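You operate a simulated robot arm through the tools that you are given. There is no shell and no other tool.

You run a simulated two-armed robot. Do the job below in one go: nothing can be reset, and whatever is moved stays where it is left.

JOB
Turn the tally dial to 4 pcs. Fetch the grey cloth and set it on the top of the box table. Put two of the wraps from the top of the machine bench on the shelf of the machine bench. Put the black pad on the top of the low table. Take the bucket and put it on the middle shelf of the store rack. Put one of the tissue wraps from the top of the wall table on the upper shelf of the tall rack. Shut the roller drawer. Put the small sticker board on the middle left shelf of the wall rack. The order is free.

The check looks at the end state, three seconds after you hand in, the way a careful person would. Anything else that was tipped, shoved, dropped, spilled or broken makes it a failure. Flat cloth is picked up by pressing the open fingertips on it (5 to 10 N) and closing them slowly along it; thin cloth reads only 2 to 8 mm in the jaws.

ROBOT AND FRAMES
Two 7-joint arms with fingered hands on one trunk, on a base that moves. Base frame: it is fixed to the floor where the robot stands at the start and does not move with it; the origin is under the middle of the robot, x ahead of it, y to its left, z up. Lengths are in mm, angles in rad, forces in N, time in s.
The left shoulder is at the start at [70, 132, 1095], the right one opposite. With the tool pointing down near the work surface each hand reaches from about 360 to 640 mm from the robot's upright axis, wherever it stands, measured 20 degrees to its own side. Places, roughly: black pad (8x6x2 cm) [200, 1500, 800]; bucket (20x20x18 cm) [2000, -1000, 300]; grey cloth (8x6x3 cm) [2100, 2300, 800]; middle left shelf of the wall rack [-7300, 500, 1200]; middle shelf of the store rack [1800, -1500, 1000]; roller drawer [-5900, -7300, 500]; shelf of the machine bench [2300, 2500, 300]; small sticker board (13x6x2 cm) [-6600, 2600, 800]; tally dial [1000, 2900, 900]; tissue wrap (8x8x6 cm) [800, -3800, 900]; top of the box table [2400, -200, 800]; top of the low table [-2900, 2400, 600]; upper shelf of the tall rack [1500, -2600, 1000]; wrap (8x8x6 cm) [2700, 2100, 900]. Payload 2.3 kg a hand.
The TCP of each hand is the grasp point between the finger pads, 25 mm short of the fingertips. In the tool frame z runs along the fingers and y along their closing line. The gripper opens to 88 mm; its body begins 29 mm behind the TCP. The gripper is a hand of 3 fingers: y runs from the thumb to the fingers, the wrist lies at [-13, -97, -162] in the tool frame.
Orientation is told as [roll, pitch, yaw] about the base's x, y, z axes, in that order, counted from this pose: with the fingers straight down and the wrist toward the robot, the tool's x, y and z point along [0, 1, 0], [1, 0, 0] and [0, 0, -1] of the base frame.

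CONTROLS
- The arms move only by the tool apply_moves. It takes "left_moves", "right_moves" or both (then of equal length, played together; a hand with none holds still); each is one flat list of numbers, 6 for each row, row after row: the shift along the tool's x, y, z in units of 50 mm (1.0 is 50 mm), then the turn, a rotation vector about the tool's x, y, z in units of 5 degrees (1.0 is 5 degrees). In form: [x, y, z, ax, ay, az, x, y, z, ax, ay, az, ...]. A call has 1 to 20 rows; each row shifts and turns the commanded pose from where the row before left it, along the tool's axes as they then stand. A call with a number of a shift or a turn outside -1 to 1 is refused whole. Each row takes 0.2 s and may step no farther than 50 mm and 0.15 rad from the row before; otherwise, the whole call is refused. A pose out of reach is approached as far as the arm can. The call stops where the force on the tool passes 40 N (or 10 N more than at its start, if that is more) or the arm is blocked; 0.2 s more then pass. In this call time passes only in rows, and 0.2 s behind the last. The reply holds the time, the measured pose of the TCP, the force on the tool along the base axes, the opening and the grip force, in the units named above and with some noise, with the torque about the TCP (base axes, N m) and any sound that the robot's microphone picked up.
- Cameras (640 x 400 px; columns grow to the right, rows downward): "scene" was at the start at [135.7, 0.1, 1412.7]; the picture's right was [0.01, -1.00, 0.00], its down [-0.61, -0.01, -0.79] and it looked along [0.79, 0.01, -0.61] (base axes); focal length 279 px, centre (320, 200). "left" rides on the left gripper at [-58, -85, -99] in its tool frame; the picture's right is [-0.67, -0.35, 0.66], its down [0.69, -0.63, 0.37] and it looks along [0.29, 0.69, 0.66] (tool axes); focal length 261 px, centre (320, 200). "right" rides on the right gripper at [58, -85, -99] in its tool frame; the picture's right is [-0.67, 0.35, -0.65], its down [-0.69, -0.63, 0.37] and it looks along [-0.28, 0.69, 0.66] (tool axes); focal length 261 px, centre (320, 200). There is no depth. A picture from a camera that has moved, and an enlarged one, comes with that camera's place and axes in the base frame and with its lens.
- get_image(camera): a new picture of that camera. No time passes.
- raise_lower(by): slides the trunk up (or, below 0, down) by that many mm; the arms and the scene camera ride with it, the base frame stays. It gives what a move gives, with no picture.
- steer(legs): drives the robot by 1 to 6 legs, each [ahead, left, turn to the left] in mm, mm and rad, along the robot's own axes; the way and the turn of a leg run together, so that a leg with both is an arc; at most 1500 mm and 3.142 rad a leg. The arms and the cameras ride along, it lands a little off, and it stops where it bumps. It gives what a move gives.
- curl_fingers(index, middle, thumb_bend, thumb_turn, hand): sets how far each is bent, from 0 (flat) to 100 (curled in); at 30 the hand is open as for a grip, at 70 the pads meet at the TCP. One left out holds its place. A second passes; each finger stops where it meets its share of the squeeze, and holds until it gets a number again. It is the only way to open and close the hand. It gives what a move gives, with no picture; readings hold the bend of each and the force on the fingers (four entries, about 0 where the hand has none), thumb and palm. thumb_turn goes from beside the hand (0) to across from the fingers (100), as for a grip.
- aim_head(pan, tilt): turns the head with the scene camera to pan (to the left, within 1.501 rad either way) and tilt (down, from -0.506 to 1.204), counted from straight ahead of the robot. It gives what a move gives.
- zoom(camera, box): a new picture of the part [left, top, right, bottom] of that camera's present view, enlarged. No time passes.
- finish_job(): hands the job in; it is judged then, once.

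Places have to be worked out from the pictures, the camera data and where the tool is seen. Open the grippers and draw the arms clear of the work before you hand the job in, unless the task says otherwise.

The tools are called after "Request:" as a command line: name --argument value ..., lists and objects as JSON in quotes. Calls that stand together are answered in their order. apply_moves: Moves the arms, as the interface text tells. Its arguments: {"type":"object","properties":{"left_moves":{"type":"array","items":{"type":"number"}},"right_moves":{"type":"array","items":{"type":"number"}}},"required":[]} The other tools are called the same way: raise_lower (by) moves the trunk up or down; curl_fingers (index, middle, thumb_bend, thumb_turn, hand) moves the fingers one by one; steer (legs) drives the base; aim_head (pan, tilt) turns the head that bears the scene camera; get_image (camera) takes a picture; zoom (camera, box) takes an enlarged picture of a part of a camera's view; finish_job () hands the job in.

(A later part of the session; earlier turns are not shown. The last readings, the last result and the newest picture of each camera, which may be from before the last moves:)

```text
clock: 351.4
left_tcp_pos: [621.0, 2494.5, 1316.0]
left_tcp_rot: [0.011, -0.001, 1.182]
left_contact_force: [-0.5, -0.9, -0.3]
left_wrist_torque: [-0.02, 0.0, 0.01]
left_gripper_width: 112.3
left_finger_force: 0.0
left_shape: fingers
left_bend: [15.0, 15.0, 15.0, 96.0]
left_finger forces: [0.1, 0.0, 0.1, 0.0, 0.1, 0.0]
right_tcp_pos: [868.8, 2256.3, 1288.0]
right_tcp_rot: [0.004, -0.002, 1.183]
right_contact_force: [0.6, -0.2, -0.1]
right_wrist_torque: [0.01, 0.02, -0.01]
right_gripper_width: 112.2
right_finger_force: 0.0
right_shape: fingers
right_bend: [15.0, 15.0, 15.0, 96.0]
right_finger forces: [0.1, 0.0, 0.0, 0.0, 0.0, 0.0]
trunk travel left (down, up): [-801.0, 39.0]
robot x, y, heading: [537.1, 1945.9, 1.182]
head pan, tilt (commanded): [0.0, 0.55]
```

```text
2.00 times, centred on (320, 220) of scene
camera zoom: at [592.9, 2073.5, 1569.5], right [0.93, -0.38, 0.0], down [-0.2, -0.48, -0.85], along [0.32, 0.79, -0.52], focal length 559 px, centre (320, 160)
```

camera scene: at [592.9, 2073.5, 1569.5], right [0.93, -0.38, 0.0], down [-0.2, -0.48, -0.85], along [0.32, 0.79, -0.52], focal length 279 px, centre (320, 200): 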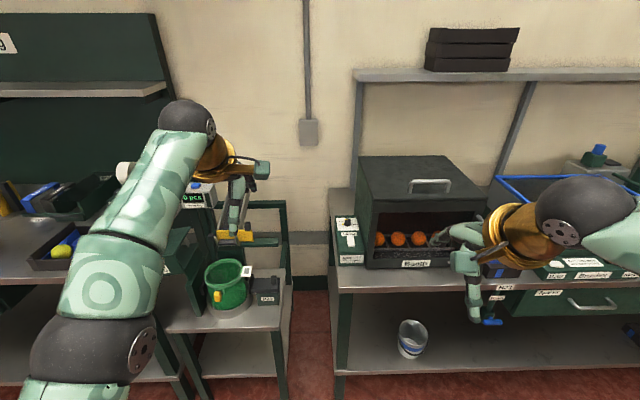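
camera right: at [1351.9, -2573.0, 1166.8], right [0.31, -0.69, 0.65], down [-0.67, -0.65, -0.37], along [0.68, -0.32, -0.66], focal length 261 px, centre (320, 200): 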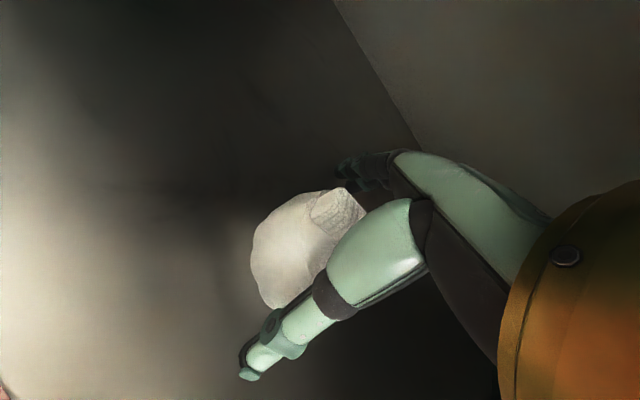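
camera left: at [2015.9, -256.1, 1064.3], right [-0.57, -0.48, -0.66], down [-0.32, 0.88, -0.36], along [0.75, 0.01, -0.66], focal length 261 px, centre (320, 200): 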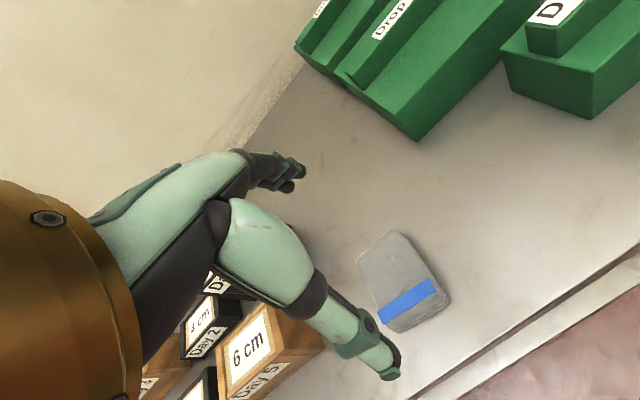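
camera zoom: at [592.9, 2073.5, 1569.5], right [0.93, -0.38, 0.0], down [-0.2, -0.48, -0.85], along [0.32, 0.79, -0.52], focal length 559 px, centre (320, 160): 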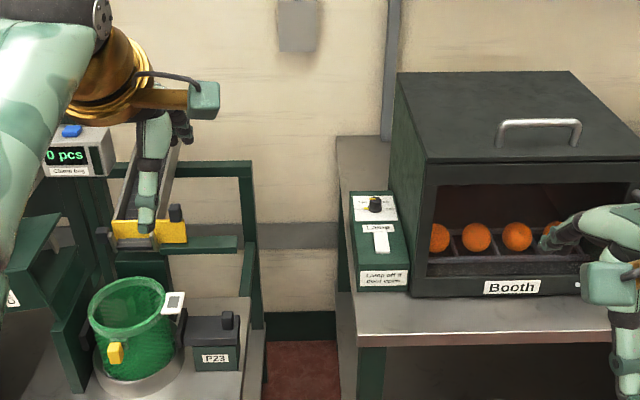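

There it is: the green block left of the Booth carries a dial with a black knob on a white scale. I zoom in on it.

Request:
zoom --camera "scene" --box '[325, 205, 375, 270]'

Request:
zoom --camera "scene" --box '[332, 210, 364, 230]'

```text
6.15 times, centred on (350, 238) of scene
camera zoom: at [592.9, 2073.5, 1569.5], right [0.93, -0.38, 0.0], down [-0.2, -0.48, -0.85], along [0.32, 0.79, -0.52], focal length 1720 px, centre (135, -31)
```

zoom: 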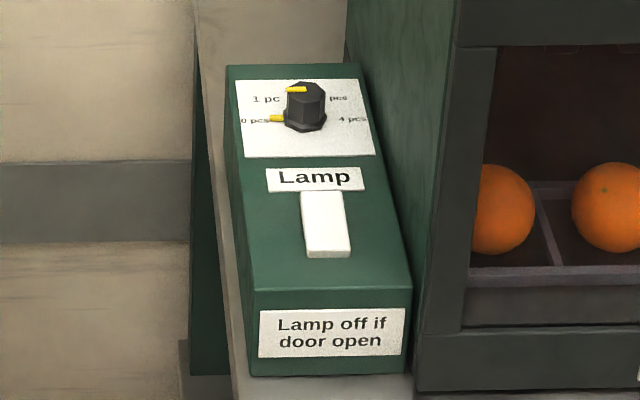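

```text
16.00 times, centred on (348, 220) of scene
camera zoom: at [592.9, 2073.5, 1569.5], right [0.93, -0.38, 0.0], down [-0.2, -0.48, -0.85], along [0.32, 0.79, -0.52], focal length 4471 px, centre (-128, -120)
```

zoom: 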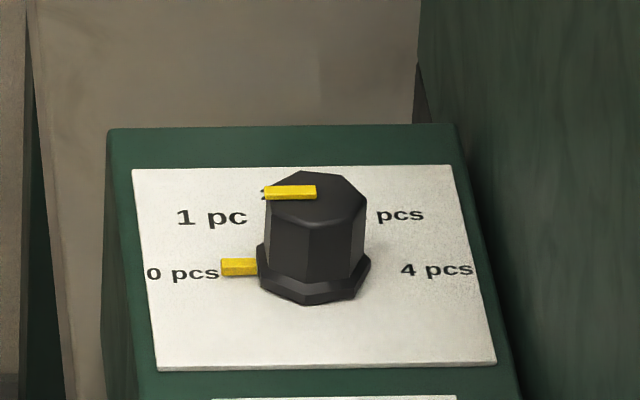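

The tally dial's knob is at about [1038,2873], z 895–922, pointing at 0 pcs (left); 4 pcs is on the right, half a turn clockwise. The Booth wall stands only ~40 mm to its right, so I plan to push the yellow pointer around with one fingertip; I curl the middle finger to see which finger is which.

Request:
curl_fingers --hand "left" --index 30 --middle 100 --thumb_bend 10

Request:
get_image --camera "left"

Request:
zoom --camera "scene" --box '[140, 80, 300, 260]'

```text
clock: 352.4
left_tcp_pos: [619.6, 2494.7, 1316.2]
left_tcp_rot: [0.013, -0.001, 1.181]
left_contact_force: [0.0, 0.2, 0.1]
left_wrist_torque: [0.01, 0.04, -0.03]
left_gripper_width: 97.8
left_finger_force: 0.1
left_shape: fingers
left_bend: [30.0, 100.0, 10.0, 96.0]
left_finger forces: [0.0, 0.0, 0.0, 0.1, 0.0, 0.0]
right_tcp_pos: [869.2, 2256.6, 1288.1]
right_tcp_rot: [0.003, 0.0, 1.183]
right_contact_force: [-1.5, -1.4, -0.8]
right_wrist_torque: [0.02, -0.01, -0.01]
right_gripper_width: 112.0
right_finger_force: 0.1
right_shape: fingers
right_bend: [15.0, 15.0, 15.0, 96.0]
right_finger forces: [0.1, 0.1, 0.1, 0.0, 0.0, 0.0]
trunk travel left (down, up): [-801.0, 39.0]
robot x, y, heading: [540.2, 1946.4, 1.189]
head pan, tilt (commanded): [0.0, 0.55]
```

```text
taken
camera left: at [641.9, 2391.7, 1414.1], right [0.48, -0.57, -0.66], down [-0.88, -0.32, -0.36], along [-0.01, 0.75, -0.66], focal length 261 px, centre (320, 200)
```

left: 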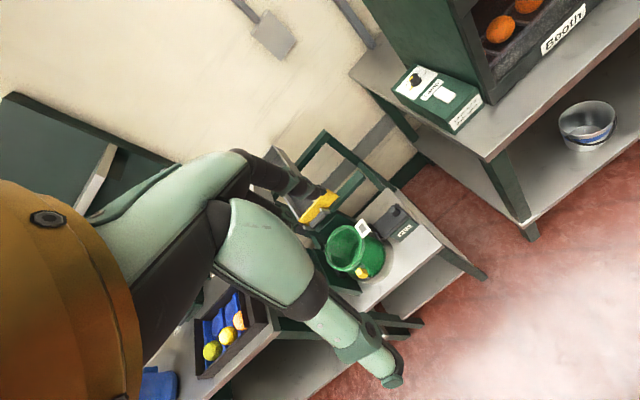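

```text
2.22 times, centred on (220, 170) of scene
camera zoom: at [592.1, 2073.4, 1569.5], right [0.93, -0.38, 0.0], down [-0.2, -0.48, -0.85], along [0.32, 0.79, -0.52], focal length 621 px, centre (542, 267)
```

zoom: 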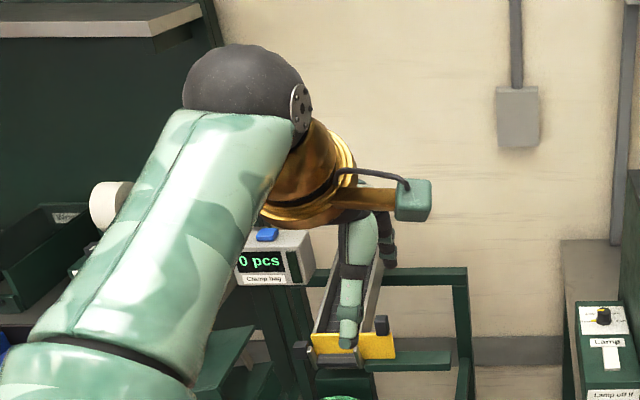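

The index is the right-hand finger of the left hand, with its tip at about tool (-15, 44, 25), good as a pusher. I lower the hand 120 mm and drive to in front of the dial.

Request:
apply_moves --left_moves '[0, -0.2, 0.8, 0, 0, 0, 0, -0.2, 0.8, 0, 0, 0, 0, 0, 0.8, 0, 0, 0]'

Request:
steer --legs '[[0, -300, 0], [330, 0, 0]]'

Request:
aim_head --pan 0.3 --tilt 0.65

Request:
get_image --camera "scene"

Request:
get_image --camera "left"

```text
clock: 353.2
left_tcp_pos: [612.5, 2476.9, 1196.5]
left_tcp_rot: [0.012, -0.001, 1.183]
left_contact_force: [0.4, 0.3, 0.1]
left_wrist_torque: [-0.03, 0.05, 0.01]
left_gripper_width: 97.6
left_finger_force: 0.1
left_shape: fingers
left_bend: [30.0, 100.0, 10.0, 96.0]
left_finger forces: [0.1, 0.1, 0.1, 0.0, 0.0, 0.0]
right_tcp_pos: [869.3, 2258.5, 1287.9]
right_tcp_rot: [0.004, 0.001, 1.182]
right_contact_force: [0.0, -0.4, 0.2]
right_wrist_torque: [0.01, 0.05, 0.03]
right_gripper_width: 112.2
right_finger_force: 0.0
right_shape: fingers
right_bend: [15.0, 15.0, 15.0, 96.0]
right_finger forces: [0.0, 0.0, 0.0, 0.0, 0.0, 0.1]
trunk travel left (down, up): [-801.0, 39.0]
robot x, y, heading: [542.8, 1944.5, 1.185]
head pan, tilt (commanded): [0.0, 0.55]
```

```text
clock: 357.1
left_tcp_pos: [1017.5, 2666.7, 1197.6]
left_tcp_rot: [0.011, -0.004, 1.182]
left_contact_force: [-0.3, -0.6, 0.3]
left_wrist_torque: [0.03, 0.0, -0.02]
left_gripper_width: 97.7
left_finger_force: 0.1
left_shape: fingers
left_bend: [30.0, 100.0, 10.0, 96.0]
left_finger forces: [0.1, 0.1, 0.1, 0.0, 0.1, 0.0]
right_tcp_pos: [1271.0, 2446.9, 1289.5]
right_tcp_rot: [0.004, -0.002, 1.18]
right_contact_force: [0.5, -1.1, 0.1]
right_wrist_torque: [0.03, -0.02, -0.01]
right_gripper_width: 112.4
right_finger_force: 0.0
right_shape: fingers
right_bend: [15.0, 15.0, 15.0, 96.0]
right_finger forces: [0.0, 0.0, 0.0, 0.0, 0.0, 0.0]
trunk travel left (down, up): [-801.0, 39.0]
robot x, y, heading: [942.3, 2137.8, 1.179]
head pan, tilt (commanded): [0.0, 0.55]
```

```text
clock: 357.9
left_tcp_pos: [1017.9, 2668.3, 1197.5]
left_tcp_rot: [0.013, -0.004, 1.182]
left_contact_force: [0.4, -0.3, 0.3]
left_wrist_torque: [0.01, -0.05, 0.02]
left_gripper_width: 97.9
left_finger_force: 0.0
left_shape: fingers
left_bend: [30.0, 100.0, 10.0, 96.0]
left_finger forces: [0.1, 0.1, 0.1, 0.1, 0.0, 0.0]
right_tcp_pos: [1273.9, 2449.8, 1287.2]
right_tcp_rot: [0.003, 0.0, 1.181]
right_contact_force: [-0.6, 0.6, -0.5]
right_wrist_torque: [-0.01, 0.02, 0.02]
right_gripper_width: 112.3
right_finger_force: 0.1
right_shape: fingers
right_bend: [15.0, 15.0, 15.0, 96.0]
right_finger forces: [0.1, 0.1, 0.0, 0.0, 0.0, 0.1]
trunk travel left (down, up): [-801.0, 39.0]
robot x, y, heading: [948.1, 2136.9, 1.177]
head pan, tilt (commanded): [0.3, 0.649]
```

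```text
taken
camera scene: at [971.3, 2269.9, 1560.7], right [1.0, -0.09, 0.0], down [-0.05, -0.6, -0.8], along [0.07, 0.79, -0.6], focal length 279 px, centre (320, 200)
```

scene: 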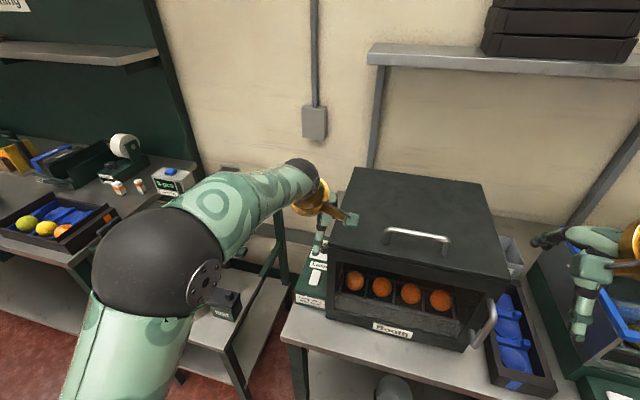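

```text
taken
camera left: at [1039.0, 2566.1, 1294.8], right [0.48, -0.57, -0.66], down [-0.88, -0.32, -0.36], along [-0.01, 0.75, -0.66], focal length 261 px, centre (320, 200)
```

left: 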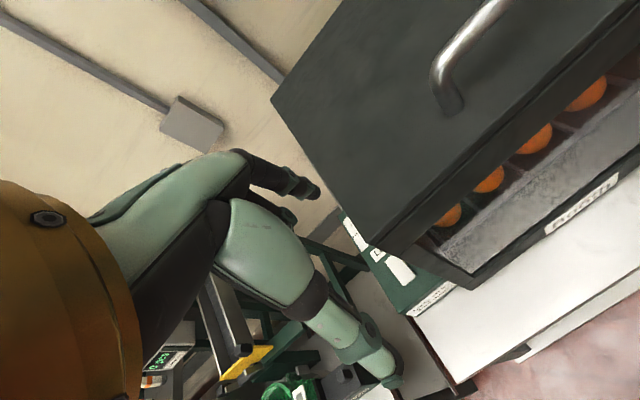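

The hand hides the dial from the scene camera. I draw it back 110 mm and 60 mm left to get a clear close view of the dial.

Request:
apply_moves --left_moves '[0.4, -0.75, 0, 0, 0, 0, 0.4, -0.75, 0, 0, 0, 0, 0.4, -0.75, 0, 0, 0, 0]'

Request:
get_image --camera "scene"

Request:
zoom --camera "scene" --box '[290, 200, 370, 280]'

Request:
get_image --camera "left"

```text
clock: 358.7
left_tcp_pos: [921.4, 2588.0, 1194.2]
left_tcp_rot: [0.018, 0.029, 1.186]
left_contact_force: [0.2, 0.5, -0.1]
left_wrist_torque: [0.02, 0.01, 0.0]
left_gripper_width: 97.7
left_finger_force: 0.1
left_shape: fingers
left_bend: [30.0, 100.0, 10.0, 96.0]
left_finger forces: [0.0, 0.1, 0.1, 0.0, 0.1, 0.1]
left hand out of reach, approached as far as the arm can: row 3
right_tcp_pos: [1271.8, 2448.1, 1288.1]
right_tcp_rot: [0.004, -0.003, 1.182]
right_contact_force: [0.3, -0.6, 0.1]
right_wrist_torque: [0.03, -0.03, 0.01]
right_gripper_width: 112.4
right_finger_force: 0.1
right_shape: fingers
right_bend: [15.0, 15.0, 15.0, 96.0]
right_finger forces: [0.0, 0.1, 0.1, 0.0, 0.1, 0.1]
trunk travel left (down, up): [-801.0, 39.0]
robot x, y, heading: [950.0, 2134.7, 1.187]
head pan, tilt (commanded): [0.3, 0.649]
```

```text
taken
camera scene: at [970.2, 2268.4, 1560.8], right [1.0, -0.09, 0.0], down [-0.05, -0.6, -0.8], along [0.07, 0.79, -0.6], focal length 279 px, centre (320, 200)
```

scene: 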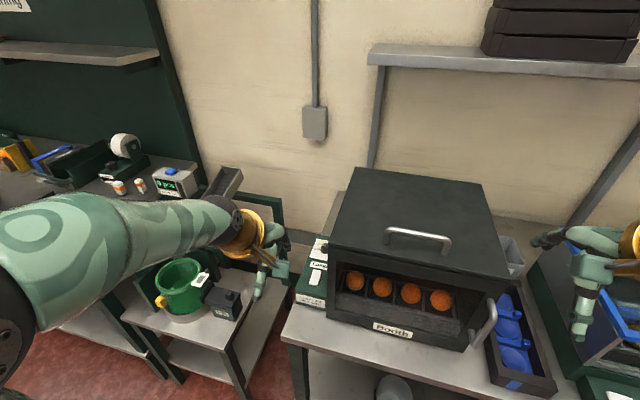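

```text
5.00 times, centred on (330, 240) of scene
camera zoom: at [970.2, 2268.4, 1560.8], right [1.0, -0.09, 0.0], down [-0.05, -0.6, -0.8], along [0.07, 0.79, -0.6], focal length 1397 px, centre (270, 0)
```

zoom: 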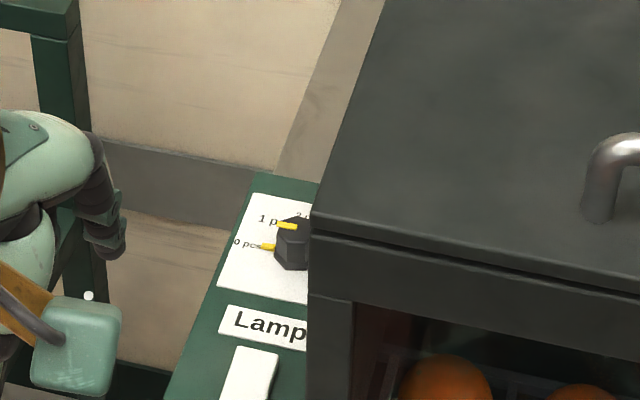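

```text
taken
camera left: at [944.1, 2488.3, 1294.7], right [0.47, -0.59, -0.66], down [-0.88, -0.33, -0.34], along [-0.02, 0.74, -0.68], focal length 261 px, centre (320, 200)
```

left: 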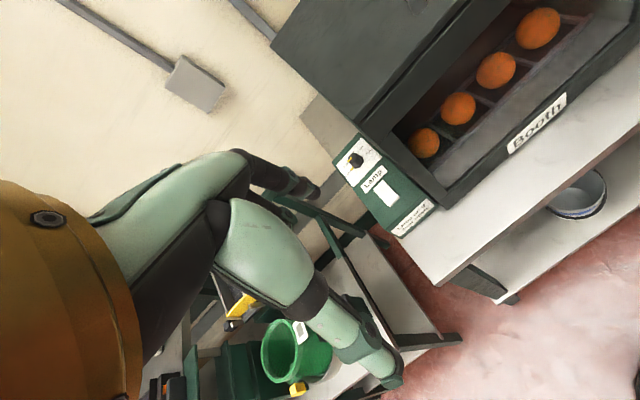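

The left hand's camera now has a clear view of the dial. I zoom in with it.

Request:
zoom --camera "left" --box '[320, 120, 420, 200]'

Request:
zoom --camera "left" --box '[335, 140, 375, 175]'

```text
5.00 times, centred on (370, 160) of left
camera zoom: at [944.1, 2488.3, 1294.7], right [0.47, -0.59, -0.66], down [-0.88, -0.33, -0.34], along [-0.02, 0.74, -0.68], focal length 1303 px, centre (70, 400)
```

zoom: 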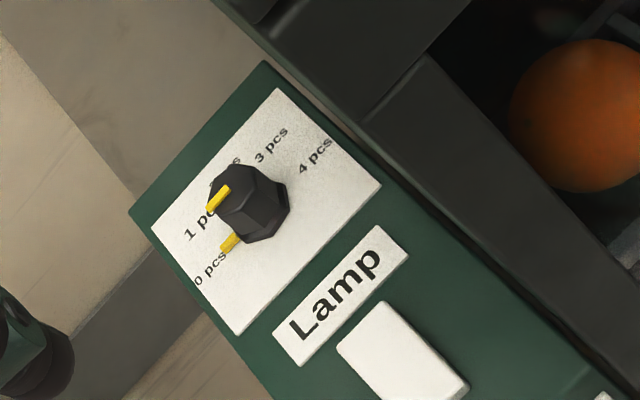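

```text
11.43 times, centred on (355, 158) of left
camera zoom: at [944.1, 2488.3, 1294.7], right [0.47, -0.59, -0.66], down [-0.88, -0.33, -0.34], along [-0.02, 0.74, -0.68], focal length 2979 px, centre (-80, 686)
```

zoom: 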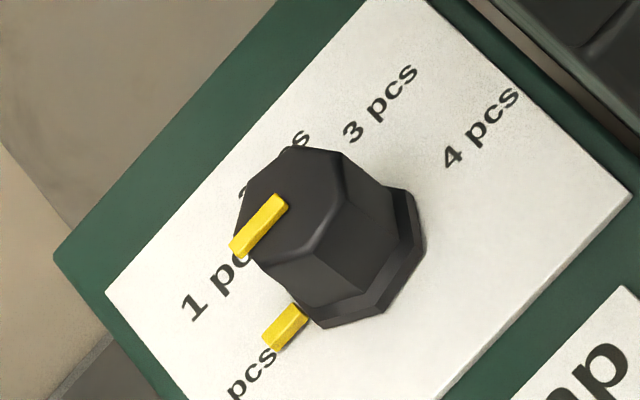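

The knob centre is at [1040,2871], plate z≈895, pointer tip 23 mm to the left; the Booth wall is about 44 mm right of the knob. I drive 190 mm closer with the hand kept high.

Request:
steer --legs '[[185, 0, 0]]'

Request:
get_image --camera "scene"

Request:
get_image --camera "left"

```text
clock: 360.2
left_tcp_pos: [990.5, 2757.1, 1195.0]
left_tcp_rot: [0.018, 0.031, 1.187]
left_contact_force: [-0.4, 0.2, 0.5]
left_wrist_torque: [0.0, -0.01, 0.01]
left_gripper_width: 97.8
left_finger_force: 0.0
left_shape: fingers
left_bend: [30.0, 100.0, 10.0, 96.0]
left_finger forces: [0.1, 0.0, 0.0, 0.0, 0.1, 0.0]
right_tcp_pos: [1340.9, 2616.2, 1289.3]
right_tcp_rot: [0.001, -0.003, 1.182]
right_contact_force: [0.1, 0.1, 0.0]
right_wrist_torque: [0.0, 0.0, 0.0]
right_gripper_width: 112.4
right_finger_force: 0.0
right_shape: fingers
right_bend: [15.0, 15.0, 15.0, 96.0]
right_finger forces: [0.0, 0.0, 0.0, 0.0, 0.1, 0.0]
trunk travel left (down, up): [-801.0, 39.0]
robot x, y, heading: [1017.6, 2309.6, 1.184]
head pan, tilt (commanded): [0.3, 0.649]
```

```text
taken
camera scene: at [1039.1, 2435.5, 1561.2], right [1.0, -0.09, 0.0], down [-0.05, -0.6, -0.8], along [0.07, 0.8, -0.6], focal length 279 px, centre (320, 200)
```

scene: 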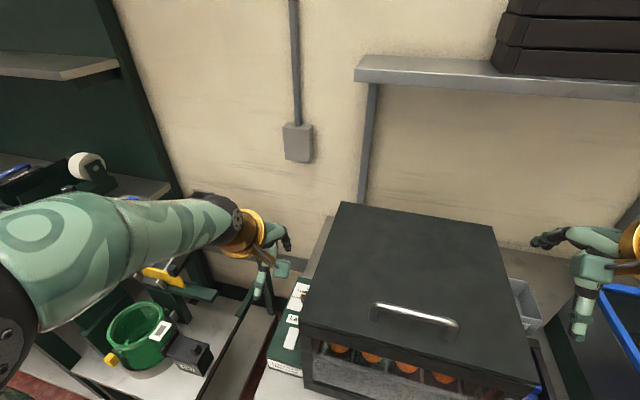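

```text
taken
camera left: at [1013.6, 2656.4, 1295.6], right [0.47, -0.59, -0.66], down [-0.88, -0.33, -0.34], along [-0.02, 0.74, -0.68], focal length 261 px, centre (320, 200)
```

left: 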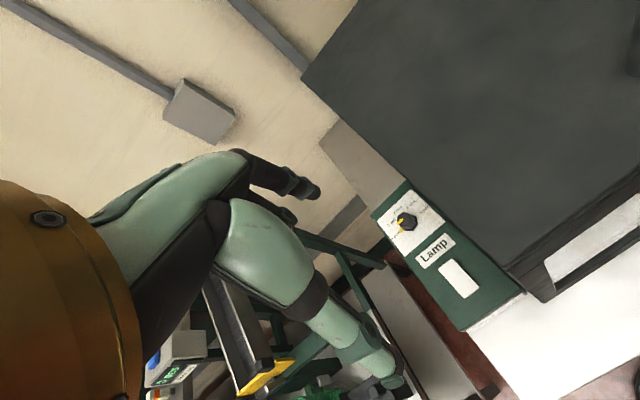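

I'm close enough now (dial 530 mm ahead, 190 left). I turn the hand 14° clockwise, level it, and move it over to the left-near side of the knob, still high.

Request:
apply_moves --left_moves '[0.4, 0.29, 0.5, -0.36, 0, 0.95, 0.4, 0.29, 0.5, 0, 0, 0.95, 0.4, 0.28, 0.5, 0, 0, 0.95]'

Request:
get_image --camera "scene"

Request:
get_image --camera "left"

```text
clock: 361.0
left_tcp_pos: [955.6, 2827.9, 1117.9]
left_tcp_rot: [0.013, 0.005, 0.939]
left_contact_force: [1.3, 0.4, 0.4]
left_wrist_torque: [-0.01, 0.02, 0.0]
left_gripper_width: 97.9
left_finger_force: 0.1
left_shape: fingers
left_bend: [30.0, 100.0, 10.0, 96.0]
left_finger forces: [0.0, 0.0, 0.1, 0.0, 0.0, 0.0]
right_tcp_pos: [1343.1, 2622.7, 1287.1]
right_tcp_rot: [0.004, 0.002, 1.181]
right_contact_force: [0.3, 0.6, 0.4]
right_wrist_torque: [-0.06, 0.03, 0.01]
right_gripper_width: 112.2
right_finger_force: 0.2
right_shape: fingers
right_bend: [15.0, 15.0, 15.0, 96.0]
right_finger forces: [0.0, 0.0, 0.0, 0.1, 0.0, 0.0]
trunk travel left (down, up): [-801.0, 39.0]
robot x, y, heading: [1017.1, 2311.8, 1.179]
head pan, tilt (commanded): [0.3, 0.649]
```

```text
taken
camera scene: at [1040.3, 2442.5, 1560.5], right [1.0, -0.09, 0.0], down [-0.05, -0.6, -0.8], along [0.07, 0.79, -0.61], focal length 279 px, centre (320, 200)
```

scene: 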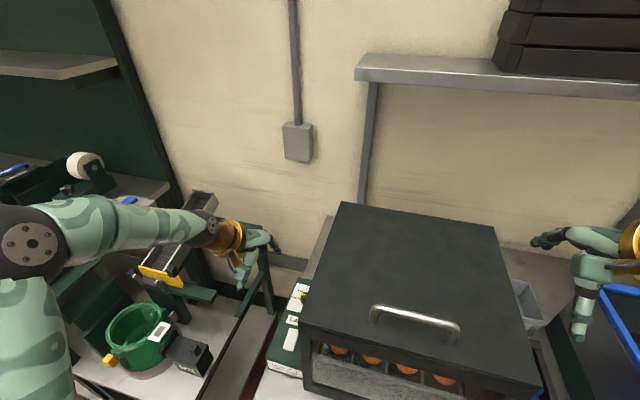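

```text
taken
camera left: at [952.0, 2723.0, 1216.7], right [0.32, -0.67, -0.66], down [-0.93, -0.1, -0.35], along [0.17, 0.73, -0.66], focal length 261 px, centre (320, 200)
```

left: 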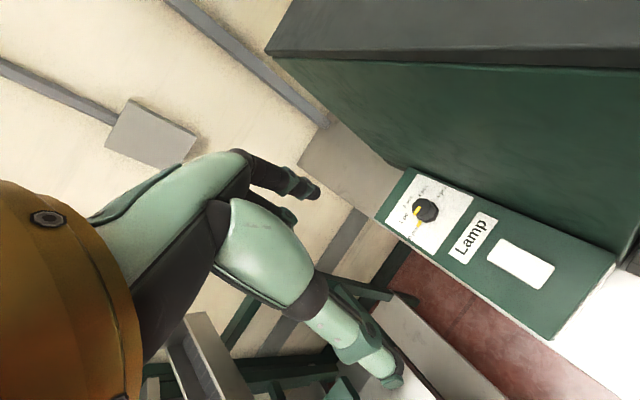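

The hand stands left of the dial, clear of the Booth. I lower it 160 mm next to the knob and check with the hand camera.

Request:
apply_moves --left_moves '[-0.19, 0.13, 0.8, 0, 0, 0, 0, 0, 0.8, 0, 0, 0, 0, 0, 0.8, 0, 0, 0, 0, 0, 0.8, 0, 0, 0]'

Request:
get_image --camera "left"

Request:
get_image --camera "scene"

```text
clock: 362.0
left_tcp_pos: [964.8, 2827.0, 959.5]
left_tcp_rot: [0.013, 0.004, 0.941]
left_contact_force: [-0.4, 0.5, -0.2]
left_wrist_torque: [0.02, -0.03, 0.0]
left_gripper_width: 97.6
left_finger_force: 0.1
left_shape: fingers
left_bend: [30.0, 100.0, 10.0, 96.0]
left_finger forces: [0.0, 0.1, 0.1, 0.0, 0.0, 0.0]
right_tcp_pos: [1343.4, 2621.1, 1288.8]
right_tcp_rot: [0.003, 0.001, 1.181]
right_contact_force: [-0.8, -0.6, 0.1]
right_wrist_torque: [0.0, 0.0, -0.06]
right_gripper_width: 112.3
right_finger_force: 0.0
right_shape: fingers
right_bend: [15.0, 15.0, 15.0, 96.0]
right_finger forces: [0.0, 0.0, 0.1, 0.1, 0.1, 0.0]
trunk travel left (down, up): [-801.0, 39.0]
robot x, y, heading: [1015.3, 2309.6, 1.179]
head pan, tilt (commanded): [0.3, 0.649]
```

```text
taken
camera left: at [962.5, 2721.1, 1057.7], right [0.32, -0.67, -0.66], down [-0.93, -0.1, -0.35], along [0.17, 0.73, -0.66], focal length 261 px, centre (320, 200)
```

left: 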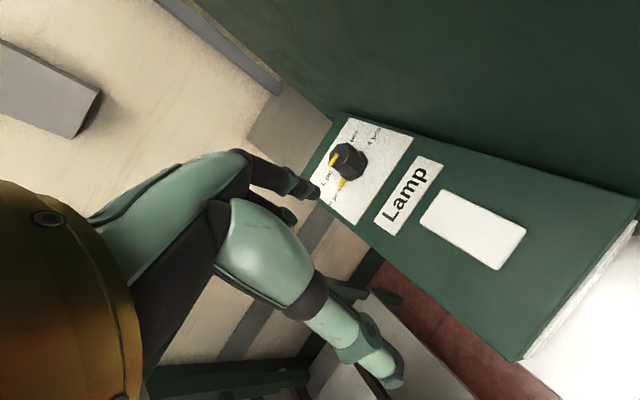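

```text
taken
camera scene: at [1040.9, 2441.2, 1560.7], right [1.0, -0.09, 0.0], down [-0.05, -0.6, -0.8], along [0.07, 0.79, -0.61], focal length 279 px, centre (320, 200)
```

scene: 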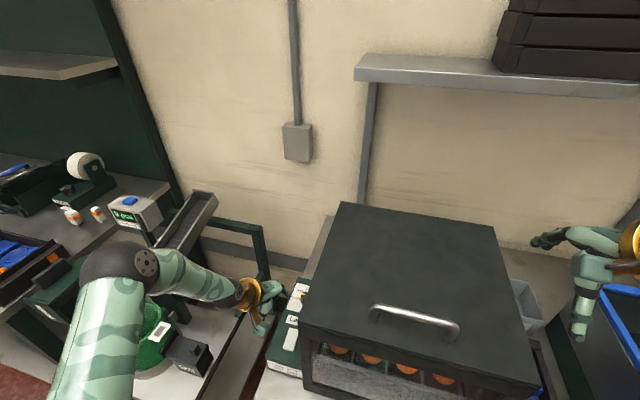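

The index fingertip is just left of the knob, about 39 mm above the plate. I zoom in to align it.

Request:
zoom --camera "left" --box '[240, 100, 440, 225]'

```text
3.20 times, centred on (340, 162) of left
camera zoom: at [962.5, 2721.1, 1057.7], right [0.32, -0.67, -0.66], down [-0.93, -0.1, -0.35], along [0.17, 0.73, -0.66], focal length 834 px, centre (256, 320)
```

zoom: 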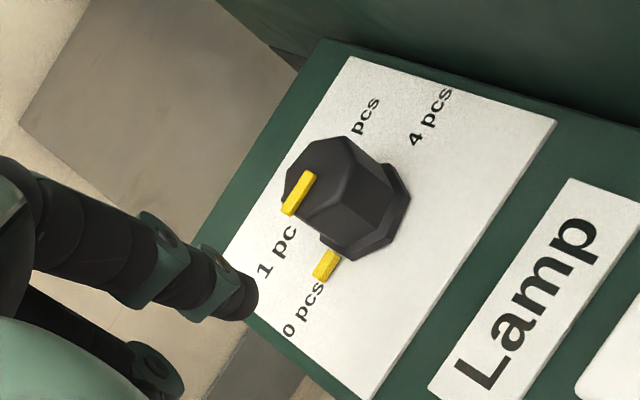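

The knob sits where predicted; the index tip's centre is at about tool (-7,45,17). I move the tip to just in front of the pointer's near side and lower it 30 mm.

Request:
apply_moves --left_moves '[-0.176, 0.182, 0, 0, 0, 0, 0, 0, 0.3, 0, 0, 0, 0, 0, 0.3, 0, 0, 0]'

Request:
zoom --camera "left" --box '[240, 100, 440, 225]'

```text
clock: 362.8
left_tcp_pos: [976.9, 2828.3, 928.0]
left_tcp_rot: [0.014, 0.006, 0.94]
left_contact_force: [0.2, 0.6, -0.5]
left_wrist_torque: [-0.01, -0.01, 0.02]
left_gripper_width: 97.9
left_finger_force: 0.0
left_shape: fingers
left_bend: [30.0, 100.0, 10.0, 96.0]
left_finger forces: [0.1, 0.0, 0.0, 0.0, 0.0, 0.0]
right_tcp_pos: [1343.8, 2620.2, 1287.3]
right_tcp_rot: [0.003, 0.001, 1.182]
right_contact_force: [0.8, 0.5, 0.4]
right_wrist_torque: [0.02, -0.01, -0.03]
right_gripper_width: 112.7
right_finger_force: 0.1
right_shape: fingers
right_bend: [15.0, 15.0, 15.0, 96.0]
right_finger forces: [0.0, 0.0, 0.0, 0.0, 0.1, 0.1]
trunk travel left (down, up): [-801.0, 39.0]
robot x, y, heading: [1015.0, 2307.5, 1.181]
head pan, tilt (commanded): [0.3, 0.649]
```

```text
3.20 times, centred on (340, 162) of left
camera zoom: at [973.7, 2723.3, 1027.5], right [0.33, -0.67, -0.66], down [-0.93, -0.1, -0.35], along [0.17, 0.73, -0.66], focal length 834 px, centre (256, 320)
```

zoom: 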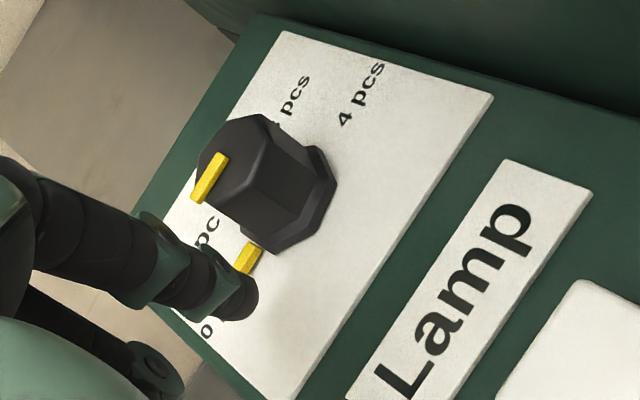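

The fingertip is right beside the pointer on its near side. I lower 6 mm more, nearly onto the plate.

Request:
apply_moves --left_moves '[0, 0, 0.08, 0, 0, 0]'

Request:
apply_moves --left_moves '[0, 0, 0.05, 0, 0, 0]'

Request:
zoom --camera "left" --box '[240, 100, 440, 225]'

```text
clock: 363.2
left_tcp_pos: [977.9, 2827.5, 924.5]
left_tcp_rot: [0.016, 0.004, 0.939]
left_contact_force: [0.1, 0.3, -0.6]
left_wrist_torque: [0.01, -0.04, 0.01]
left_gripper_width: 98.0
left_finger_force: 0.0
left_shape: fingers
left_bend: [30.0, 100.0, 10.0, 96.0]
left_finger forces: [0.0, 0.0, 0.1, 0.0, 0.0, 0.1]
right_tcp_pos: [1343.2, 2621.6, 1288.0]
right_tcp_rot: [0.003, 0.0, 1.182]
right_contact_force: [-0.9, -0.3, -0.3]
right_wrist_torque: [-0.01, -0.02, -0.02]
right_gripper_width: 112.4
right_finger_force: 0.1
right_shape: fingers
right_bend: [15.0, 15.0, 15.0, 96.0]
right_finger forces: [0.1, 0.0, 0.1, 0.0, 0.0, 0.1]
trunk travel left (down, up): [-801.0, 39.0]
robot x, y, heading: [1013.7, 2310.0, 1.179]
head pan, tilt (commanded): [0.3, 0.649]
```

```text
clock: 363.6
left_tcp_pos: [977.8, 2826.5, 922.4]
left_tcp_rot: [0.016, 0.004, 0.937]
left_contact_force: [0.8, 0.2, 0.0]
left_wrist_torque: [0.03, 0.01, -0.02]
left_gripper_width: 97.8
left_finger_force: 0.0
left_shape: fingers
left_bend: [30.0, 100.0, 10.0, 96.0]
left_finger forces: [0.0, 0.0, 0.0, 0.0, 0.1, 0.1]
right_tcp_pos: [1342.7, 2620.6, 1287.8]
right_tcp_rot: [0.003, 0.001, 1.183]
right_contact_force: [-0.5, 0.5, 0.7]
right_wrist_torque: [-0.01, -0.02, 0.0]
right_gripper_width: 112.5
right_finger_force: 0.0
right_shape: fingers
right_bend: [15.0, 15.0, 15.0, 96.0]
right_finger forces: [0.0, 0.0, 0.0, 0.0, 0.0, 0.0]
trunk travel left (down, up): [-801.0, 39.0]
robot x, y, heading: [1016.5, 2308.1, 1.181]
head pan, tilt (commanded): [0.3, 0.649]
```

```text
3.20 times, centred on (340, 162) of left
camera zoom: at [974.2, 2723.0, 1021.0], right [0.32, -0.67, -0.66], down [-0.93, -0.1, -0.35], along [0.17, 0.73, -0.66], focal length 834 px, centre (256, 320)
```

zoom: 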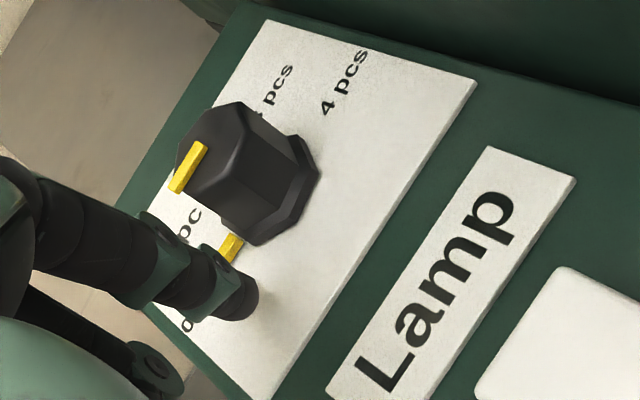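

No plate contact yet, the fingertip is beside the pointer. I start pushing the pointer around: first arc from the near-left to the left-back side, with the hand turning a little.

Request:
apply_moves --left_moves '[0.03, 0.11, 0, 0, 0, 0, 0.03, 0.11, 0, 0, 0, 0, 0.075, 0.105, 0, 0, 0, 0.3, 0.075, 0.105, 0, 0, 0, 0.3, 0.042, 0.118, 0, 0, 0, 0.4, 0.042, 0.118, 0, 0, 0, 0.4]'

Request:
zoom --camera "left" --box '[240, 100, 440, 225]'

```text
clock: 365.0
left_tcp_pos: [986.8, 2863.9, 921.3]
left_tcp_rot: [0.013, 0.005, 0.815]
left_contact_force: [0.1, 0.9, -0.4]
left_wrist_torque: [0.03, -0.01, 0.01]
left_gripper_width: 97.7
left_finger_force: 0.2
left_shape: fingers
left_bend: [30.0, 100.0, 10.0, 96.0]
left_finger forces: [0.0, 0.0, 0.0, 0.0, 0.0, 0.0]
right_tcp_pos: [1343.5, 2620.7, 1287.0]
right_tcp_rot: [0.005, 0.0, 1.182]
right_contact_force: [0.8, -0.3, -0.4]
right_wrist_torque: [-0.01, 0.0, -0.01]
right_gripper_width: 112.2
right_finger_force: 0.0
right_shape: fingers
right_bend: [15.0, 15.0, 15.0, 96.0]
right_finger forces: [0.0, 0.0, 0.0, 0.0, 0.1, 0.0]
trunk travel left (down, up): [-801.0, 39.0]
robot x, y, heading: [1017.3, 2308.3, 1.177]
head pan, tilt (commanded): [0.3, 0.649]
```

```text
3.20 times, centred on (340, 162) of left
camera zoom: at [969.6, 2759.4, 1021.0], right [0.24, -0.71, -0.66], down [-0.94, 0.01, -0.35], along [0.26, 0.7, -0.66], focal length 834 px, centre (256, 320)
```

zoom: 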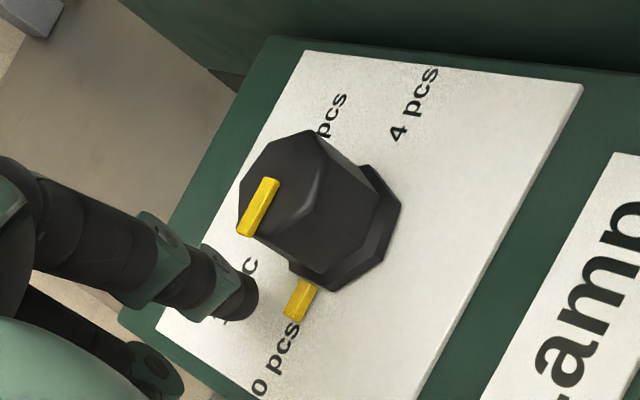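

The finger passed just outside the pointer without moving it: the fingertip is thinner than assumed. I go back around outside, touch down to find the plate height, and retry on a smaller radius.

Request:
apply_moves --left_moves '[0, 0, -0.3, 0, 0, 0, 0.1, -0.118, 0, 0, 0, -0.4, 0.1, -0.118, 0, 0, 0, -0.4, -0.03, -0.22, 0, 0, 0, -0.6, -0.06, -0.22, 0, 0, 0, 0, -0.06, 0, 0, 0, 0, 0]'

Request:
zoom --camera "left" --box '[240, 100, 440, 225]'

```text
clock: 366.4
left_tcp_pos: [963.0, 2840.0, 936.6]
left_tcp_rot: [0.014, 0.005, 0.938]
left_contact_force: [0.0, -0.6, 0.0]
left_wrist_torque: [0.0, 0.02, 0.0]
left_gripper_width: 97.7
left_finger_force: 0.0
left_shape: fingers
left_bend: [30.0, 100.0, 10.0, 96.0]
left_finger forces: [0.1, 0.0, 0.0, 0.1, 0.1, 0.1]
right_tcp_pos: [1343.1, 2620.7, 1286.9]
right_tcp_rot: [0.004, 0.001, 1.182]
right_contact_force: [0.8, -0.4, -0.4]
right_wrist_torque: [0.01, 0.01, 0.02]
right_gripper_width: 112.4
right_finger_force: 0.0
right_shape: fingers
right_bend: [15.0, 15.0, 15.0, 96.0]
right_finger forces: [0.1, 0.0, 0.0, 0.0, 0.0, 0.0]
trunk travel left (down, up): [-801.0, 39.0]
robot x, y, heading: [1016.6, 2309.9, 1.18]
head pan, tilt (commanded): [0.3, 0.649]
```

```text
3.20 times, centred on (340, 162) of left
camera zoom: at [959.6, 2734.5, 1036.0], right [0.33, -0.67, -0.66], down [-0.93, -0.1, -0.35], along [0.17, 0.73, -0.66], focal length 834 px, centre (256, 320)
```

zoom: 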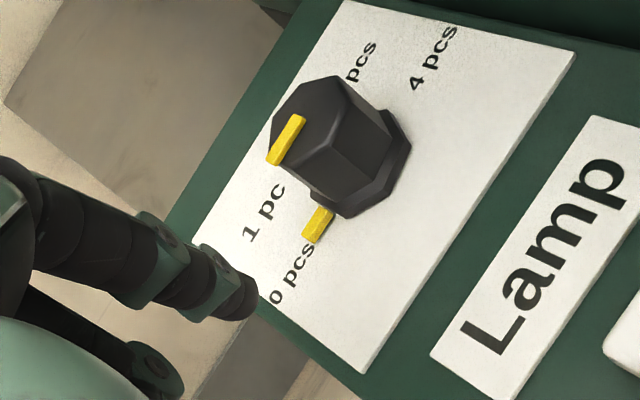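

I shift the fingertip over the plate near the "0 pcs" label and descend in small steps to feel the plate.

Request:
apply_moves --left_moves '[-0.376, -0.102, 0, 0, 0, 0, 0, 0, 0.3, 0, 0, 0]'

Request:
apply_moves --left_moves '[0, 0, 0.06, 0, 0, 0]'

Request:
apply_moves --left_moves '[0, 0, 0.06, 0, 0, 0]'

Request:
zoom --camera "left" --box '[240, 100, 440, 225]'

```text
clock: 367.0
left_tcp_pos: [974.4, 2823.5, 921.6]
left_tcp_rot: [0.014, 0.006, 0.937]
left_contact_force: [-0.1, -0.2, -0.6]
left_wrist_torque: [0.0, -0.01, 0.0]
left_gripper_width: 97.8
left_finger_force: 0.0
left_shape: fingers
left_bend: [30.0, 100.0, 10.0, 96.0]
left_finger forces: [0.1, 0.1, 0.0, 0.0, 0.1, 0.0]
right_tcp_pos: [1344.2, 2621.6, 1287.9]
right_tcp_rot: [0.002, 0.0, 1.181]
right_contact_force: [-0.2, 0.7, 0.2]
right_wrist_torque: [0.01, -0.01, -0.02]
right_gripper_width: 112.4
right_finger_force: 0.0
right_shape: fingers
right_bend: [15.0, 15.0, 15.0, 96.0]
right_finger forces: [0.1, 0.0, 0.0, 0.1, 0.0, 0.0]
trunk travel left (down, up): [-801.0, 39.0]
robot x, y, heading: [1014.9, 2309.6, 1.179]
head pan, tilt (commanded): [0.3, 0.649]
```

```text
clock: 367.4
left_tcp_pos: [975.9, 2823.4, 920.9]
left_tcp_rot: [0.015, 0.005, 0.938]
left_contact_force: [0.0, 0.4, 0.1]
left_wrist_torque: [0.01, 0.0, 0.0]
left_gripper_width: 97.7
left_finger_force: 0.0
left_shape: fingers
left_bend: [30.0, 100.0, 10.0, 96.0]
left_finger forces: [0.0, 0.1, 0.0, 0.0, 0.1, 0.0]
right_tcp_pos: [1342.9, 2620.6, 1287.5]
right_tcp_rot: [0.003, -0.001, 1.181]
right_contact_force: [0.0, -0.1, 0.3]
right_wrist_torque: [0.01, 0.01, -0.02]
right_gripper_width: 112.3
right_finger_force: 0.0
right_shape: fingers
right_bend: [15.0, 15.0, 15.0, 96.0]
right_finger forces: [0.0, 0.0, 0.0, 0.0, 0.1, 0.0]
trunk travel left (down, up): [-801.0, 39.0]
robot x, y, heading: [1014.6, 2310.2, 1.183]
head pan, tilt (commanded): [0.3, 0.649]
```

```text
clock: 367.8
left_tcp_pos: [975.0, 2824.9, 916.8]
left_tcp_rot: [0.014, 0.003, 0.941]
left_contact_force: [-0.1, 0.1, 0.1]
left_wrist_torque: [-0.01, -0.02, 0.02]
left_gripper_width: 97.6
left_finger_force: 0.1
left_shape: fingers
left_bend: [30.0, 100.0, 10.0, 96.0]
left_finger forces: [0.1, 0.0, 0.0, 0.0, 0.0, 0.1]
right_tcp_pos: [1343.7, 2620.4, 1286.3]
right_tcp_rot: [0.005, 0.0, 1.181]
right_contact_force: [0.0, 1.0, -0.2]
right_wrist_torque: [-0.05, -0.01, -0.03]
right_gripper_width: 112.4
right_finger_force: 0.1
right_shape: fingers
right_bend: [15.0, 15.0, 15.0, 96.0]
right_finger forces: [0.0, 0.1, 0.1, 0.0, 0.0, 0.0]
trunk travel left (down, up): [-801.0, 39.0]
robot x, y, heading: [1014.0, 2305.3, 1.185]
head pan, tilt (commanded): [0.3, 0.649]
```

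```text
3.20 times, centred on (340, 162) of left
camera zoom: at [971.8, 2719.1, 1015.1], right [0.33, -0.67, -0.66], down [-0.93, -0.1, -0.35], along [0.17, 0.73, -0.66], focal length 834 px, centre (256, 320)
```

zoom: 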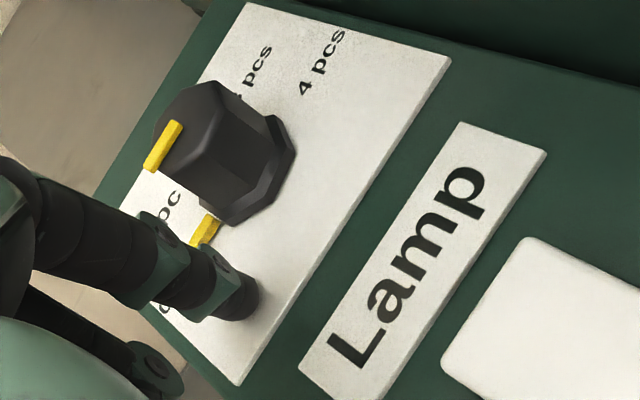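

Still no contact at TCP z=917. I continue down in 3 mm steps.

Request:
apply_moves --left_moves '[0, 0, 0.06, 0, 0, 0]'

Request:
apply_moves --left_moves '[0, 0, 0.06, 0, 0, 0]'

Request:
apply_moves --left_moves '[0, 0, 0.06, 0, 0, 0]'

Request:
zoom --camera "left" --box '[240, 100, 440, 225]'

```text
clock: 368.2
left_tcp_pos: [974.9, 2823.0, 913.4]
left_tcp_rot: [0.013, 0.001, 0.938]
left_contact_force: [-0.3, -0.4, 1.3]
left_wrist_torque: [0.02, -0.05, -0.01]
left_gripper_width: 97.8
left_finger_force: 0.2
left_shape: fingers
left_bend: [30.0, 100.0, 10.0, 96.0]
left_finger forces: [0.8, 0.0, 0.0, 0.0, 0.0, 0.0]
right_tcp_pos: [1344.2, 2619.0, 1287.9]
right_tcp_rot: [0.005, 0.001, 1.183]
right_contact_force: [0.0, 0.0, -1.1]
right_wrist_torque: [0.03, 0.0, -0.03]
right_gripper_width: 112.1
right_finger_force: 0.1
right_shape: fingers
right_bend: [15.0, 15.0, 15.0, 96.0]
right_finger forces: [0.1, 0.0, 0.1, 0.0, 0.0, 0.0]
trunk travel left (down, up): [-801.0, 39.0]
robot x, y, heading: [1014.5, 2308.8, 1.178]
head pan, tilt (commanded): [0.3, 0.649]
```

```text
clock: 368.6
left_tcp_pos: [974.4, 2822.2, 911.6]
left_tcp_rot: [0.017, 0.002, 0.939]
left_contact_force: [-1.3, 0.3, 3.5]
left_wrist_torque: [0.18, -0.11, -0.02]
left_gripper_width: 98.9
left_finger_force: 2.0
left_shape: fingers
left_bend: [29.0, 100.0, 10.0, 96.0]
left_finger forces: [4.5, 0.0, 0.0, 0.0, 0.1, 0.1]
right_tcp_pos: [1342.8, 2617.5, 1288.3]
right_tcp_rot: [0.003, -0.001, 1.182]
right_contact_force: [-0.1, 1.1, 0.6]
right_wrist_torque: [-0.01, 0.0, -0.04]
right_gripper_width: 112.4
right_finger_force: 0.1
right_shape: fingers
right_bend: [15.0, 15.0, 15.0, 96.0]
right_finger forces: [0.0, 0.0, 0.0, 0.0, 0.0, 0.0]
trunk travel left (down, up): [-801.0, 39.0]
robot x, y, heading: [1010.9, 2308.8, 1.178]
head pan, tilt (commanded): [0.3, 0.649]
```

```text
clock: 369.0
left_tcp_pos: [975.3, 2821.6, 910.3]
left_tcp_rot: [0.016, 0.0, 0.94]
left_contact_force: [-1.5, -2.6, 13.7]
left_wrist_torque: [0.54, -0.43, 0.01]
left_gripper_width: 101.3
left_finger_force: 6.8
left_shape: fingers
left_bend: [28.0, 100.0, 10.0, 96.0]
left_finger forces: [13.8, 0.1, 0.1, 0.0, 0.0, 0.1]
right_tcp_pos: [1343.3, 2614.9, 1289.5]
right_tcp_rot: [0.005, -0.003, 1.184]
right_contact_force: [0.7, -0.3, -0.2]
right_wrist_torque: [0.01, 0.03, 0.03]
right_gripper_width: 112.3
right_finger_force: 0.0
right_shape: fingers
right_bend: [15.0, 15.0, 15.0, 96.0]
right_finger forces: [0.0, 0.0, 0.0, 0.0, 0.0, 0.0]
trunk travel left (down, up): [-801.0, 39.0]
robot x, y, heading: [1016.4, 2309.7, 1.179]
head pan, tilt (commanded): [0.3, 0.649]
```

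```text
3.20 times, centred on (340, 162) of left
camera zoom: at [971.0, 2715.4, 1008.0], right [0.33, -0.67, -0.67], down [-0.93, -0.1, -0.35], along [0.17, 0.74, -0.65], focal length 834 px, centre (256, 320)
```

zoom: 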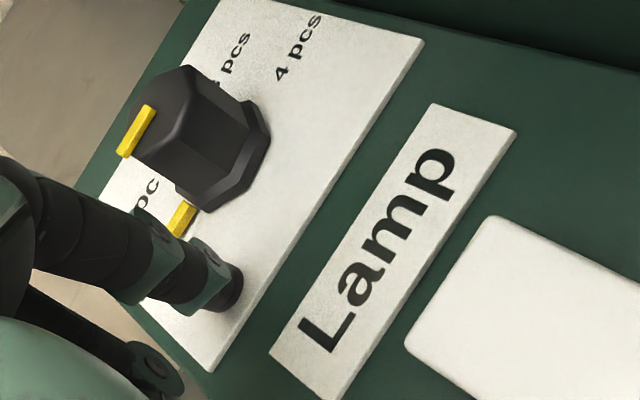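

Plate contact comes at TCP z≈913.5, and the torque shows the fingertip at tool (-2…-6, 50). I raise 2 mm off the plate and retry the push on a 21 mm radius.

Request:
apply_moves --left_moves '[0, 0, -0.18, 0, 0, 0, -0.098, 0.1, 0, 0, 0, 0, 0.03, 0.116, 0, 0, 0, 0, 0.03, 0.116, 0, 0, 0, 0, 0.052, 0.086, 0, 0, 0, 0.3, 0.052, 0.086, 0, 0, 0, 0.3]'

Request:
zoom --camera "left" --box '[240, 100, 440, 225]'

```text
clock: 370.4
left_tcp_pos: [986.3, 2844.9, 915.7]
left_tcp_rot: [0.015, 0.006, 0.886]
left_contact_force: [-0.3, -0.7, -0.2]
left_wrist_torque: [0.02, 0.0, -0.04]
left_gripper_width: 97.7
left_finger_force: 0.1
left_shape: fingers
left_bend: [30.0, 100.0, 10.0, 96.0]
left_finger forces: [0.0, 0.1, 0.1, 0.0, 0.1, 0.1]
right_tcp_pos: [1343.0, 2619.5, 1288.7]
right_tcp_rot: [0.002, 0.0, 1.181]
right_contact_force: [0.2, 0.3, -0.2]
right_wrist_torque: [0.03, 0.0, -0.01]
right_gripper_width: 112.4
right_finger_force: 0.1
right_shape: fingers
right_bend: [15.0, 15.0, 15.0, 96.0]
right_finger forces: [0.1, 0.0, 0.0, 0.0, 0.1, 0.0]
trunk travel left (down, up): [-801.0, 39.0]
robot x, y, heading: [1016.2, 2308.2, 1.174]
head pan, tilt (commanded): [0.3, 0.649]
```

```text
3.20 times, centred on (340, 162) of left
camera zoom: at [978.5, 2741.8, 1014.7], right [0.29, -0.69, -0.66], down [-0.93, -0.05, -0.35], along [0.21, 0.72, -0.66], focal length 834 px, centre (256, 320)
```

zoom: 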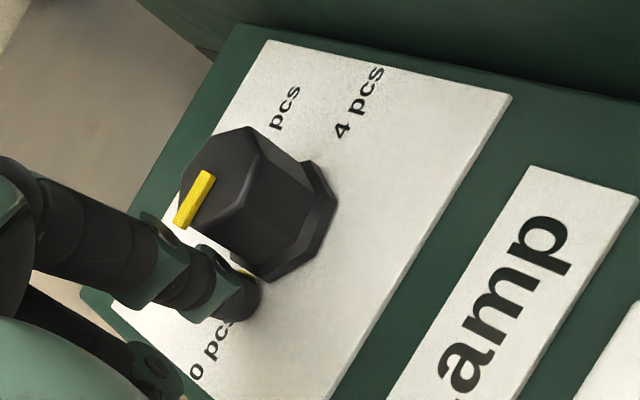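

The dial did not turn: the finger sits right over the pointer without feeling anything, so the pointer may not be solid. I press down 3 mm here to see whether there is contact above the plate level.

Request:
apply_moves --left_moves '[0, 0, 0.04, 0, 0, 0]'

Request:
apply_moves --left_moves '[0, 0, 0.04, 0, 0, 0]'

```text
clock: 370.8
left_tcp_pos: [986.6, 2847.1, 913.9]
left_tcp_rot: [0.015, 0.005, 0.886]
left_contact_force: [-0.5, 0.1, 0.8]
left_wrist_torque: [0.03, 0.0, -0.02]
left_gripper_width: 97.9
left_finger_force: 0.3
left_shape: fingers
left_bend: [30.0, 100.0, 10.0, 96.0]
left_finger forces: [0.5, 0.0, 0.0, 0.1, 0.0, 0.0]
right_tcp_pos: [1343.2, 2619.8, 1287.8]
right_tcp_rot: [0.003, 0.0, 1.181]
right_contact_force: [0.4, 0.0, 0.1]
right_wrist_torque: [-0.02, -0.01, 0.01]
right_gripper_width: 112.4
right_finger_force: 0.1
right_shape: fingers
right_bend: [15.0, 15.0, 15.0, 96.0]
right_finger forces: [0.1, 0.1, 0.0, 0.0, 0.0, 0.0]
trunk travel left (down, up): [-801.0, 39.0]
robot x, y, heading: [1015.2, 2307.9, 1.182]
head pan, tilt (commanded): [0.3, 0.649]
```

```text
clock: 371.2
left_tcp_pos: [987.0, 2845.0, 911.6]
left_tcp_rot: [0.017, 0.004, 0.886]
left_contact_force: [-0.4, -0.6, 2.5]
left_wrist_torque: [0.07, -0.09, 0.03]
left_gripper_width: 98.3
left_finger_force: 1.5
left_shape: fingers
left_bend: [30.0, 100.0, 10.0, 96.0]
left_finger forces: [3.0, 0.1, 0.0, 0.2, 0.1, 0.0]
right_tcp_pos: [1343.5, 2618.5, 1288.3]
right_tcp_rot: [0.003, -0.002, 1.184]
right_contact_force: [0.1, -1.1, -1.0]
right_wrist_torque: [-0.02, 0.0, 0.02]
right_gripper_width: 112.5
right_finger_force: 0.0
right_shape: fingers
right_bend: [15.0, 15.0, 15.0, 96.0]
right_finger forces: [0.1, 0.0, 0.1, 0.0, 0.0, 0.1]
trunk travel left (down, up): [-801.0, 39.0]
robot x, y, heading: [1016.8, 2306.0, 1.18]
head pan, tilt (commanded): [0.3, 0.649]
```

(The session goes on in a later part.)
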